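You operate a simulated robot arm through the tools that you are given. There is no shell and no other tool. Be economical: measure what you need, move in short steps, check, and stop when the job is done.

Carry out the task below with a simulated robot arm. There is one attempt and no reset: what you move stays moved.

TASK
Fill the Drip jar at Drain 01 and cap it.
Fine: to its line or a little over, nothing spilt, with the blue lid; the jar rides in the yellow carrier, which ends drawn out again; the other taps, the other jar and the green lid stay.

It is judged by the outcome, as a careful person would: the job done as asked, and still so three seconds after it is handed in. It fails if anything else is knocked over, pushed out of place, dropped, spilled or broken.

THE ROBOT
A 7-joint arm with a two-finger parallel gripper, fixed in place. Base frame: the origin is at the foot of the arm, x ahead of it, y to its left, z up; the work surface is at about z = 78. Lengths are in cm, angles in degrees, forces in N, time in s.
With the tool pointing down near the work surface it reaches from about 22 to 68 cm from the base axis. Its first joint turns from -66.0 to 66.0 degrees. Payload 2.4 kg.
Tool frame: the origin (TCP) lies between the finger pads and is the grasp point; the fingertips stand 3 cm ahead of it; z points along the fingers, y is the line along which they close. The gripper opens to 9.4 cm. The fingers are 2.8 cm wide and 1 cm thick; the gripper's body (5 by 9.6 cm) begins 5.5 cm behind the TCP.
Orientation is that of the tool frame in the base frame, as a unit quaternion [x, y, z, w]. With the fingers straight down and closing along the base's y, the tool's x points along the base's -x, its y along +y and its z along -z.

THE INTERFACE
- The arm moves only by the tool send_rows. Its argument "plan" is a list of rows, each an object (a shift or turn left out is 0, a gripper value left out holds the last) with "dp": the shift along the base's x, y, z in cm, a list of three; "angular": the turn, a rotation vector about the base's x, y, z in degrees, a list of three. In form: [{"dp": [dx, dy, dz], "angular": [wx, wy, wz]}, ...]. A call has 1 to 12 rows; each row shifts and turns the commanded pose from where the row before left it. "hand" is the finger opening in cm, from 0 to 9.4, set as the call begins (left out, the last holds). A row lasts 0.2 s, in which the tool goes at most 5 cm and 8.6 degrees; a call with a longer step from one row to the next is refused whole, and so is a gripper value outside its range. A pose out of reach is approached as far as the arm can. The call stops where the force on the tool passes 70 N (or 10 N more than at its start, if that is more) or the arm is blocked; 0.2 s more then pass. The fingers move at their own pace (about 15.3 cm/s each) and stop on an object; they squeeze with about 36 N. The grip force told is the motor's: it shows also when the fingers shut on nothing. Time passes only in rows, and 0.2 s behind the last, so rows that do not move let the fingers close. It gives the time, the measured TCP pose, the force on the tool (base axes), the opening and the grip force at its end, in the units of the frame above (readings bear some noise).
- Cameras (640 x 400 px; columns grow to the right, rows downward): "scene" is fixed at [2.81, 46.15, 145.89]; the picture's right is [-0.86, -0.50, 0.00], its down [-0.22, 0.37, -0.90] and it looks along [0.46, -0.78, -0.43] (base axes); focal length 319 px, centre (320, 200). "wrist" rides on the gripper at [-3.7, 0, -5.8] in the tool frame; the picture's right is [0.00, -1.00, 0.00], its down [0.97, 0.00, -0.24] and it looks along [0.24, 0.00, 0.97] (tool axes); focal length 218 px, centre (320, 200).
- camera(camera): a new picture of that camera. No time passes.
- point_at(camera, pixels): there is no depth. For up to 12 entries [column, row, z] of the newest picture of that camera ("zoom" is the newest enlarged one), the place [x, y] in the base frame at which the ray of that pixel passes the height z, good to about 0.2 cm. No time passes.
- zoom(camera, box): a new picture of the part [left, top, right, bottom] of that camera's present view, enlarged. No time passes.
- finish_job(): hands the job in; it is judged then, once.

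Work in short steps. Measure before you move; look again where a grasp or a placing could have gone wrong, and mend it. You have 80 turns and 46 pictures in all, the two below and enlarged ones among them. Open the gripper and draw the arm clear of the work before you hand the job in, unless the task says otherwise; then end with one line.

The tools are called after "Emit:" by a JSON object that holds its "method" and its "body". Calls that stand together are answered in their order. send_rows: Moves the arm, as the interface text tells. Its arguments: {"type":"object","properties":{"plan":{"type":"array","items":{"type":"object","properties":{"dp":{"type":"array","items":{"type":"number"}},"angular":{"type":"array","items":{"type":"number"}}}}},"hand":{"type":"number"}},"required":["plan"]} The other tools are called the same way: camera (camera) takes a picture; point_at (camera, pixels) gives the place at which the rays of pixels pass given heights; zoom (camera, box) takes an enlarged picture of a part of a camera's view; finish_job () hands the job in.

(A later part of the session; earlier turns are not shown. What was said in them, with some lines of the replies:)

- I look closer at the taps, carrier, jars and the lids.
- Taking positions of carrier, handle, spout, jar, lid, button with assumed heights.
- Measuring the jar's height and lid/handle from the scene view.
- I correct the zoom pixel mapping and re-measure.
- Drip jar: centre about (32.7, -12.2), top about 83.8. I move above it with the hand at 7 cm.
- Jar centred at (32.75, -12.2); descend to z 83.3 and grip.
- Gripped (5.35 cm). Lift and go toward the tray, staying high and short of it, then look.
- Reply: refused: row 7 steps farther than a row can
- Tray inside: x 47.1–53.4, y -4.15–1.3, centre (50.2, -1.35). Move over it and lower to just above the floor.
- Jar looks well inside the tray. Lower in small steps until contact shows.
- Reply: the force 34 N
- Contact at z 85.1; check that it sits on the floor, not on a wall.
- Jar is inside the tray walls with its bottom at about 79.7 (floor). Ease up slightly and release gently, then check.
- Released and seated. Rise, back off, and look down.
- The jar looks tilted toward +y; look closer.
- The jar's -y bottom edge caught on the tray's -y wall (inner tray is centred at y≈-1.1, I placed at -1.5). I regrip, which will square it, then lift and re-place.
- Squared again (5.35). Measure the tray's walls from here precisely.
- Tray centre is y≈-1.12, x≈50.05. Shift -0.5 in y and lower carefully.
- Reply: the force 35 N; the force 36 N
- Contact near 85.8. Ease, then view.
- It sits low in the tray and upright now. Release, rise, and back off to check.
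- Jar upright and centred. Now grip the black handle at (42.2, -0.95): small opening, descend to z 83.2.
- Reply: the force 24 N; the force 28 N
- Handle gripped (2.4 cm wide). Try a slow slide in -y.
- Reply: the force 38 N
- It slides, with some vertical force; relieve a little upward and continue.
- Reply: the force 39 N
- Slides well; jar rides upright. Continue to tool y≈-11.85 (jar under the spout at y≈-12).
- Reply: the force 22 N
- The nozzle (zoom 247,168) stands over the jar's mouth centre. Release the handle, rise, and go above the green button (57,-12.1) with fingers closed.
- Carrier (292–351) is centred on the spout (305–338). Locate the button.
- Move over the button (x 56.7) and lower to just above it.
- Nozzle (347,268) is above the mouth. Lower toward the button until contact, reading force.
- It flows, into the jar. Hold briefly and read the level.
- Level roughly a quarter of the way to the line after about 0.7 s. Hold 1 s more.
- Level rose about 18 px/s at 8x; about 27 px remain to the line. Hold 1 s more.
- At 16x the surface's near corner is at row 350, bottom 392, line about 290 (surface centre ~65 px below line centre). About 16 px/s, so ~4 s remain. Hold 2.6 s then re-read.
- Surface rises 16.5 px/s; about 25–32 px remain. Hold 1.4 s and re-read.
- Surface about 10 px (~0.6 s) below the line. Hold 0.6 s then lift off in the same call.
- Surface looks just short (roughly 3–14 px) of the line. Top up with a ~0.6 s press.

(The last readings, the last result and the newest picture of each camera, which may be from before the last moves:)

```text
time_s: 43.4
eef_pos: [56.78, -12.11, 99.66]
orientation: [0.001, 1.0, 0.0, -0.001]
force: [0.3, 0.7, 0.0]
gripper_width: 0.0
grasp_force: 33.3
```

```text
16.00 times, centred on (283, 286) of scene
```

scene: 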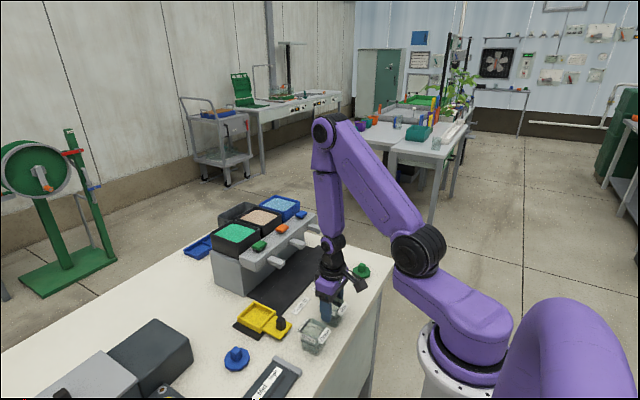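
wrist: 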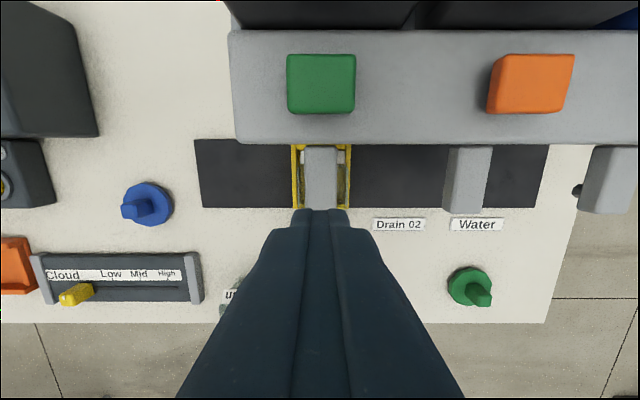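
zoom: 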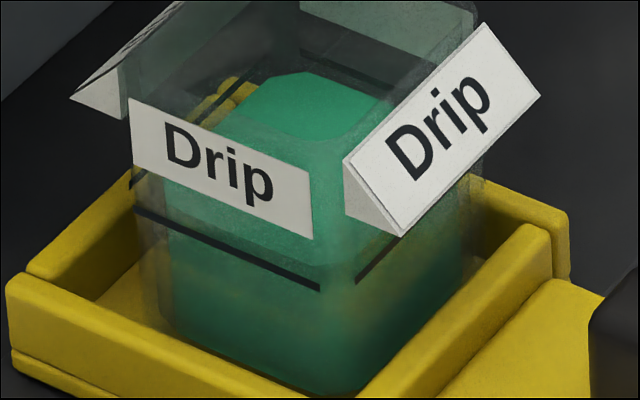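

Now about at the line (0–8 px over). One short ~0.3 s press for a safe margin, then lift clear.

Emit:
{"method": "send_rows", "body": {"plan": [{"dp": [0, 0, -1.5]}, {"dp": [0, 0, -1.1]}, {"dp": [0, 0, 0]}, {"dp": [0, 0, 1.5]}, {"dp": [0, 0, 1.5]}, {"dp": [0, 0, 0.5]}, {"dp": [0, 0, 0]}, {"dp": [0, 0, 0]}, {"dp": [0, 0, 0]}]}}

```text
time_s: 45.4
eef_pos: [56.68, -12.0, 100.53]
orientation: [0.0, 1.0, -0.001, 0.0]
force: [-0.2, 0.6, 0.3]
gripper_width: 0.02
grasp_force: 33.0
```

Return to the handle (42.0, -11.75) and grip it.

Emit:
{"method": "send_rows", "body": {"plan": [{"dp": [-3, 0.1, 1]}, {"dp": [-4, 0.1, 0]}, {"dp": [-4, 0.1, 0]}, {"dp": [-3.7, 0, 0]}, {"dp": [0, 0, -4]}, {"dp": [0, 0, -4]}, {"dp": [0, 0, -4]}, {"dp": [0, 0, -3.5]}, {"dp": [0, 0, -2.6]}, {"dp": [0, 0, 0]}], "hand": 4.4}}

Emit:
{"method": "send_rows", "body": {"plan": [{"dp": [0, 0, 0]}, {"dp": [0, 0, 0]}, {"dp": [0, 0, 0]}], "hand": 0.8}}

```text
time_s: 47.6
eef_pos: [42.15, -11.68, 83.26]
orientation: [-0.001, 1.0, -0.001, 0.0]
force: [0.2, -0.1, -0.1]
gripper_width: 4.41
grasp_force: 0.1
```

```text
time_s: 48.4
eef_pos: [42.19, -11.69, 83.19]
orientation: [0.0, 1.0, 0.0, 0.0]
force: [1.2, -0.4, -10.3]
gripper_width: 2.42
grasp_force: 45.0
```

Gripped. Draw out slowly in +y with gentle start and stop.

Emit:
{"method": "send_rows", "body": {"plan": [{"dp": [0, 0.2, 0]}, {"dp": [0, 0.4, 0]}, {"dp": [0, 0.6, 0]}, {"dp": [0, 0.6, 0]}, {"dp": [0, 0.6, 0]}, {"dp": [0, 0.6, 0]}, {"dp": [0, 0.6, 0]}, {"dp": [0, 0.6, 0]}, {"dp": [0, 0.5, 0]}, {"dp": [0, 0.3, 0]}, {"dp": [0, 0, 0]}]}}

Emit:
{"method": "send_rows", "body": {"plan": [{"dp": [0, 0.2, 0]}, {"dp": [0, 0.4, 0]}, {"dp": [0, 0.6, 0]}, {"dp": [0, 0.6, 0]}, {"dp": [0, 0.6, 0]}, {"dp": [0, 0.6, 0]}, {"dp": [0, 0.6, 0]}, {"dp": [0, 0.5, 0]}, {"dp": [0, 0.3, 0]}, {"dp": [0, 0.2, 0]}, {"dp": [0, 0, 0]}]}}

```text
time_s: 50.8
eef_pos: [42.05, -6.57, 83.31]
orientation: [0.0, 1.0, 0.0, 0.0]
force: [10.5, 0.2, -29.3]
gripper_width: 2.39
grasp_force: 45.3
```

```text
time_s: 53.2
eef_pos: [42.04, -2.05, 83.56]
orientation: [0.0, 1.0, 0.0, 0.002]
force: [8.9, 1.0, 34.8]
gripper_width: 2.4
grasp_force: 44.9
```

Emit:
{"method": "send_rows", "body": {"plan": [{"dp": [0, 0.2, 0]}, {"dp": [0, 0.3, 0]}, {"dp": [0, 0.3, 0]}, {"dp": [0, 0.2, 0]}, {"dp": [0, 0.1, 0]}, {"dp": [0, 0, 0]}]}}

```text
time_s: 54.6
eef_pos: [42.16, -0.98, 83.44]
orientation: [0.0, 1.0, -0.001, 0.001]
force: [8.1, -3.6, 27.9]
gripper_width: 2.42
grasp_force: 44.7
```

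Emit:
{"method": "send_rows", "body": {"plan": [{"dp": [0, 0.1, 0]}, {"dp": [0, 0, 0]}]}}

Emit:
{"method": "send_rows", "body": {"plan": [{"dp": [0, 0, 0]}, {"dp": [0, 0, 0]}], "hand": 4.4}}

Emit:
{"method": "send_rows", "body": {"plan": [{"dp": [0, 0, 2]}, {"dp": [0, 0, 4]}, {"dp": [0, 0, 4]}, {"dp": [0, 0, 4]}, {"dp": [0, 3.5, 1.5]}, {"dp": [0, 4, 0]}, {"dp": [0, 2, 0]}, {"dp": [0, 0, 0]}]}}

Emit:
{"method": "camera", "body": {"camera": "wrist"}}

```text
time_s: 55.2
eef_pos: [42.07, -0.95, 83.49]
orientation: [0.0, 1.0, -0.001, 0.002]
force: [7.9, -12.6, 30.8]
gripper_width: 2.4
grasp_force: 44.8
```

```text
time_s: 55.8
eef_pos: [41.94, -0.77, 83.29]
orientation: [-0.001, 1.0, 0.0, -0.001]
force: [0.2, 0.1, 1.0]
gripper_width: 4.4
grasp_force: 0.1
```

```text
time_s: 57.6
eef_pos: [42.06, 8.68, 98.9]
orientation: [-0.001, 1.0, 0.0, 0.0]
force: [-0.2, -1.3, -0.7]
gripper_width: 4.38
grasp_force: 0.2
```

```text
5 pictures are left
```

wrist: 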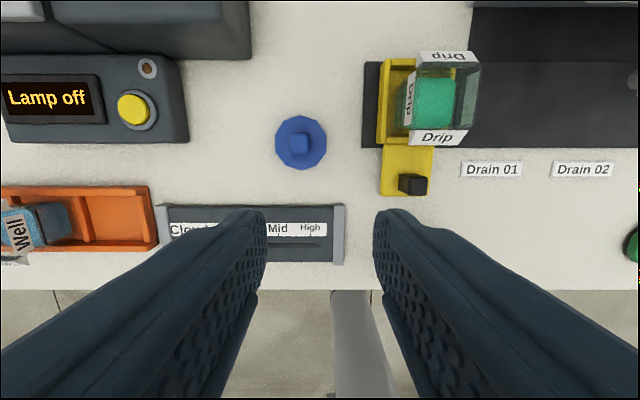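

Lid at (301,142) and jar mouth in view; measure both.

Emit:
{"method": "zoom", "body": {"camera": "wrist", "box": [260, 40, 500, 190]}}

Emit:
{"method": "point_at", "body": {"camera": "wrist", "pixels": [[301, 142, 79], [275, 142, 79], [327, 142, 79], [299.5, 142, 82], [299.5, 142, 83], [405, 64, 84.8], [479, 64, 84.8], [474, 130, 84.8], [402, 130, 84.8]]}}

```text
2.67 times, centred on (380, 115) of wrist
```

zoom: 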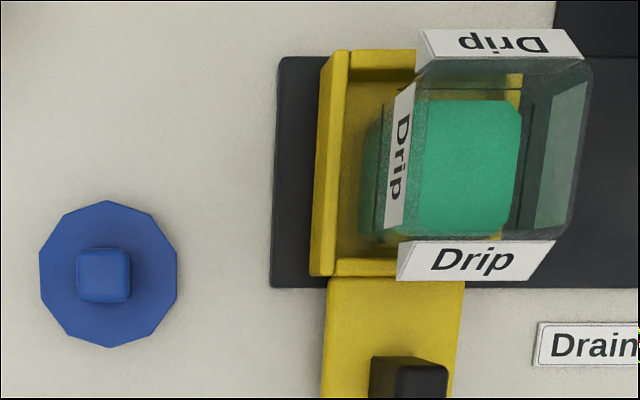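

```text
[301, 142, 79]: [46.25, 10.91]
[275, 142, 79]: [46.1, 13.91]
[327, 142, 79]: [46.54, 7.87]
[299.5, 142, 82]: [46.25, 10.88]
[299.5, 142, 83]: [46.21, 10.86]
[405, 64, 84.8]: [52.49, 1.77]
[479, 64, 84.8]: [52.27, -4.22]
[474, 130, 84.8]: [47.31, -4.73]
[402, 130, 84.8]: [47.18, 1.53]
```

Lid knob at (46.22, 10.87), top ≈82.2. Go down over it and grip at TCP z≈82.6.

Emit:
{"method": "send_rows", "body": {"plan": [{"dp": [2.1, 1.1, -3]}, {"dp": [2.05, 1.1, -3]}, {"dp": [0, 0, -4]}, {"dp": [0, 0, -3.5]}, {"dp": [0, 0, -1.8]}, {"dp": [0, 0, -0.9]}, {"dp": [0, 0, 0]}]}}

Emit:
{"method": "send_rows", "body": {"plan": [{"dp": [0, 0, 0]}, {"dp": [0, 0, 0]}, {"dp": [0, 0, 0]}], "hand": 0.8}}

```text
time_s: 59.2
eef_pos: [46.01, 10.91, 82.64]
orientation: [0.0, 1.0, 0.0, -0.001]
force: [-0.3, 0.0, 0.0]
gripper_width: 4.38
grasp_force: 0.1
```

```text
time_s: 60.0
eef_pos: [46.15, 10.83, 82.7]
orientation: [0.0, 1.0, 0.0, -0.001]
force: [-0.4, 0.1, 0.5]
gripper_width: 1.86
grasp_force: 36.3
```

Knob gripped (1.86 cm). Lift and go to a viewing spot behind the jar.

Emit:
{"method": "send_rows", "body": {"plan": [{"dp": [0, 0, 3]}, {"dp": [0, 0, 4]}, {"dp": [0, 0, 4]}, {"dp": [0, 0, 4]}, {"dp": [-1, -3, 1.3]}, {"dp": [-1, -3.2, 0]}, {"dp": [-1, -3.2, 0]}, {"dp": [-1.1, -3, 0]}, {"dp": [0, 0, 0]}]}}

Emit:
{"method": "camera", "body": {"camera": "wrist"}}

```text
time_s: 62.0
eef_pos: [42.07, -1.59, 98.91]
orientation: [0.0, 1.0, -0.001, 0.001]
force: [-0.4, -0.4, 0.2]
gripper_width: 1.85
grasp_force: 35.4
```

```text
3 pictures are left
```

wrist: 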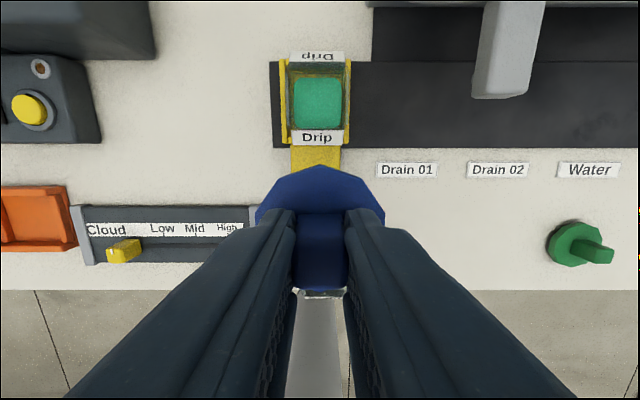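

Emit:
{"method": "point_at", "body": {"camera": "wrist", "pixels": [[288, 64, 85], [349, 64, 85], [289, 130, 85], [347, 130, 85], [318, 97, 82.8], [281, 62, 80.5], [351, 62, 80.5]]}}

Emit:
{"method": "zoom", "body": {"camera": "wrist", "box": [270, 45, 366, 145]}}

```text
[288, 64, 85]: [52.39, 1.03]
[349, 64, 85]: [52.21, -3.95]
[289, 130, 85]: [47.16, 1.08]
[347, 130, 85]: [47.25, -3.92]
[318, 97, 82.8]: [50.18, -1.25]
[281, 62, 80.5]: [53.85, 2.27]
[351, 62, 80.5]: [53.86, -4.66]
```

```text
4.00 times, centred on (318, 95) of wrist
```

zoom: 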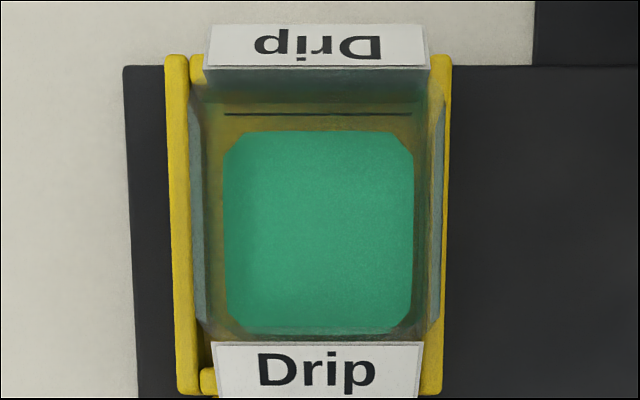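

Jar mouth centre (49.87, -1.32). Move over it and lower to just above.

Emit:
{"method": "send_rows", "body": {"plan": [{"dp": [3.9, 0.15, 0]}, {"dp": [3.85, 0.12, 0]}, {"dp": [0, 0, -4]}, {"dp": [0, 0, -2.5]}, {"dp": [0, 0, -1]}, {"dp": [0, 0, 0]}]}}

Emit:
{"method": "send_rows", "body": {"plan": [{"dp": [0, 0, -0.4]}, {"dp": [0, 0, -0.3]}, {"dp": [0, 0, 0]}]}}

```text
time_s: 63.4
eef_pos: [49.85, -1.33, 91.54]
orientation: [0.0, 1.0, 0.0, 0.001]
force: [-0.4, 0.6, -0.9]
gripper_width: 1.88
grasp_force: 36.2
```

```text
time_s: 64.2
eef_pos: [49.85, -1.23, 90.85]
orientation: [0.0, 1.0, 0.0, 0.0]
force: [0.6, -0.7, 0.4]
gripper_width: 1.86
grasp_force: 35.7
```

Emit:
{"method": "send_rows", "body": {"plan": [{"dp": [0, -0.05, -0.3]}, {"dp": [0, 0, -0.3]}, {"dp": [0, 0, 0]}]}}

Emit:
{"method": "send_rows", "body": {"plan": [{"dp": [0, 0, -0.2]}, {"dp": [0, 0, -0.1]}, {"dp": [0, 0, 0]}]}}

```text
time_s: 65.0
eef_pos: [49.95, -1.36, 90.21]
orientation: [0.001, 1.0, 0.0, 0.0]
force: [0.2, -0.3, -0.6]
gripper_width: 1.86
grasp_force: 36.5
```

```text
time_s: 65.8
eef_pos: [49.9, -1.46, 90.14]
orientation: [0.0, 1.0, 0.0, 0.002]
force: [-4.1, -0.7, 33.2]
gripper_width: 1.85
grasp_force: 35.9
```

Contact at z 90.1 with 33 N. One look at the seating.

Emit:
{"method": "zoom", "body": {"camera": "scene", "box": [222, 275, 302, 325]}}

```text
8.00 times, centred on (262, 300) of scene
```

zoom: 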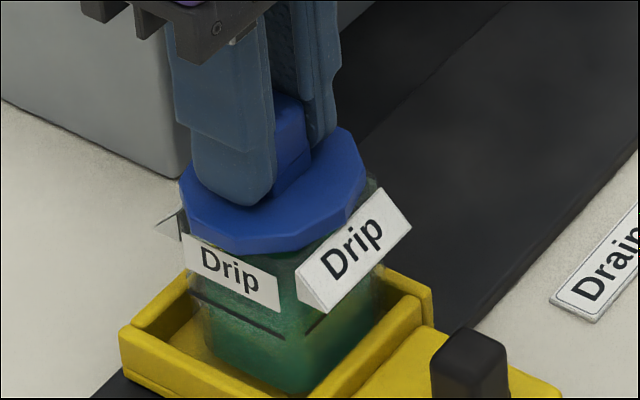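

The lid lies flat on the rim, perhaps offset slightly to the left; check by pixel measurement.

Emit:
{"method": "point_at", "body": {"camera": "zoom", "pixels": [[180, 195, 86], [368, 165, 86], [274, 178, 86], [250, 240, 86], [376, 183, 85.1], [185, 235, 85.1], [275, 110, 89.2], [240, 235, 85.1], [190, 293, 83], [285, 339, 83], [308, 332, 83]]}}

```text
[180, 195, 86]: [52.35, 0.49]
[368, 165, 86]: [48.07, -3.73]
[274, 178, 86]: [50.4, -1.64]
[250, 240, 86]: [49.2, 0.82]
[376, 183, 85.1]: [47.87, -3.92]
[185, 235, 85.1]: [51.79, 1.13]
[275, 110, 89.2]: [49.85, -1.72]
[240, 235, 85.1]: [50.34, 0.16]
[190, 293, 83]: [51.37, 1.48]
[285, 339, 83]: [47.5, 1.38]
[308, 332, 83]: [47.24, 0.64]
```

Lid ≈(50.1,-1.5), jar ≈(49.75,-1.28): nudge by (-0.25, +0.15) with a small lift, then seat again.

Emit:
{"method": "send_rows", "body": {"plan": [{"dp": [0, 0, 0.5]}, {"dp": [-0.25, 0.15, 0.2]}, {"dp": [0, 0, 0]}]}}

Emit:
{"method": "send_rows", "body": {"plan": [{"dp": [0, 0, -0.3]}, {"dp": [0, 0, -0.3]}, {"dp": [0, 0, 0]}]}}

```text
time_s: 66.6
eef_pos: [49.58, -1.24, 90.62]
orientation: [0.001, 1.0, 0.0, -0.001]
force: [-0.4, 1.2, -0.5]
gripper_width: 1.82
grasp_force: 35.8
```

```text
time_s: 67.4
eef_pos: [49.67, -1.24, 89.98]
orientation: [0.001, 1.0, -0.001, 0.001]
force: [-2.5, -0.9, 15.3]
gripper_width: 1.87
grasp_force: 36.1
```

Lower than before with less force; press slightly more to seat.

Emit:
{"method": "send_rows", "body": {"plan": [{"dp": [0, 0, -0.15]}, {"dp": [0, 0, 0]}]}}

```text
time_s: 68.0
eef_pos: [49.62, -1.39, 90.05]
orientation: [0.0, 1.0, 0.0, 0.002]
force: [-7.6, -0.7, 42.6]
gripper_width: 1.87
grasp_force: 36.1
```

Firmly seated. Ease off, release and rise straight up.

Emit:
{"method": "send_rows", "body": {"plan": [{"dp": [0, 0, 0.25]}, {"dp": [0, 0, 0]}]}}

Emit:
{"method": "send_rows", "body": {"plan": [{"dp": [0, 0, 0]}, {"dp": [0, 0, 0]}], "hand": 4}}

Emit:
{"method": "send_rows", "body": {"plan": [{"dp": [0, 0, 2]}, {"dp": [0, 0, 4]}, {"dp": [0, 0, 4]}, {"dp": [-4, 0, 2]}, {"dp": [-4, 0, 0]}, {"dp": [-4, 0, 2]}, {"dp": [0, 0, 0]}]}}

Emit:
{"method": "zoom", "body": {"camera": "scene", "box": [212, 270, 308, 330]}}

```text
time_s: 68.6
eef_pos: [49.62, -1.23, 90.03]
orientation: [0.0, 1.0, 0.0, 0.0]
force: [2.5, -0.3, 6.8]
gripper_width: 1.88
grasp_force: 35.9
```

```text
time_s: 69.2
eef_pos: [49.58, -1.22, 90.03]
orientation: [0.0, 1.0, 0.0, 0.0]
force: [-0.9, 1.2, -0.5]
gripper_width: 4.01
grasp_force: 0.0
```

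```text
time_s: 70.8
eef_pos: [37.27, -1.51, 104.08]
orientation: [0.0, 1.0, 0.0, 0.0]
force: [0.8, 0.5, 0.2]
gripper_width: 3.98
grasp_force: 0.0
```

```text
6.67 times, centred on (260, 300) of scene
```

zoom: 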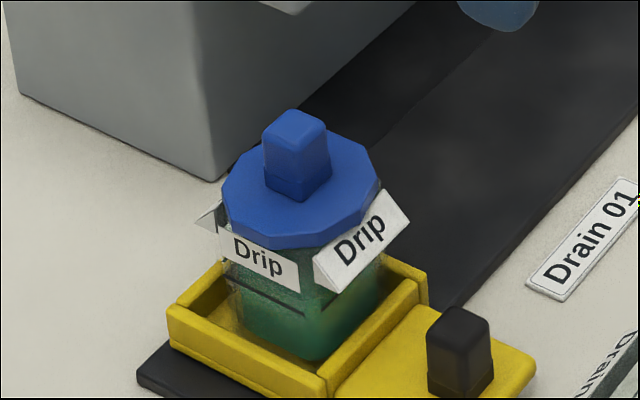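

The lid now sits level and centred on the jar, the carrier is drawn out, and nothing is spilt. The arm is clear with the gripper open, so I hand in.

Emit:
{"method": "finish_job", "body": {}}

```text
The job is handed in.
```

The Drip jar is filled at Drain 01 to about its line or slightly over, judged by eye from the camera. It is capped with the blue lid and sits upright in the yellow carrier, which is drawn out again; I saw no spill.
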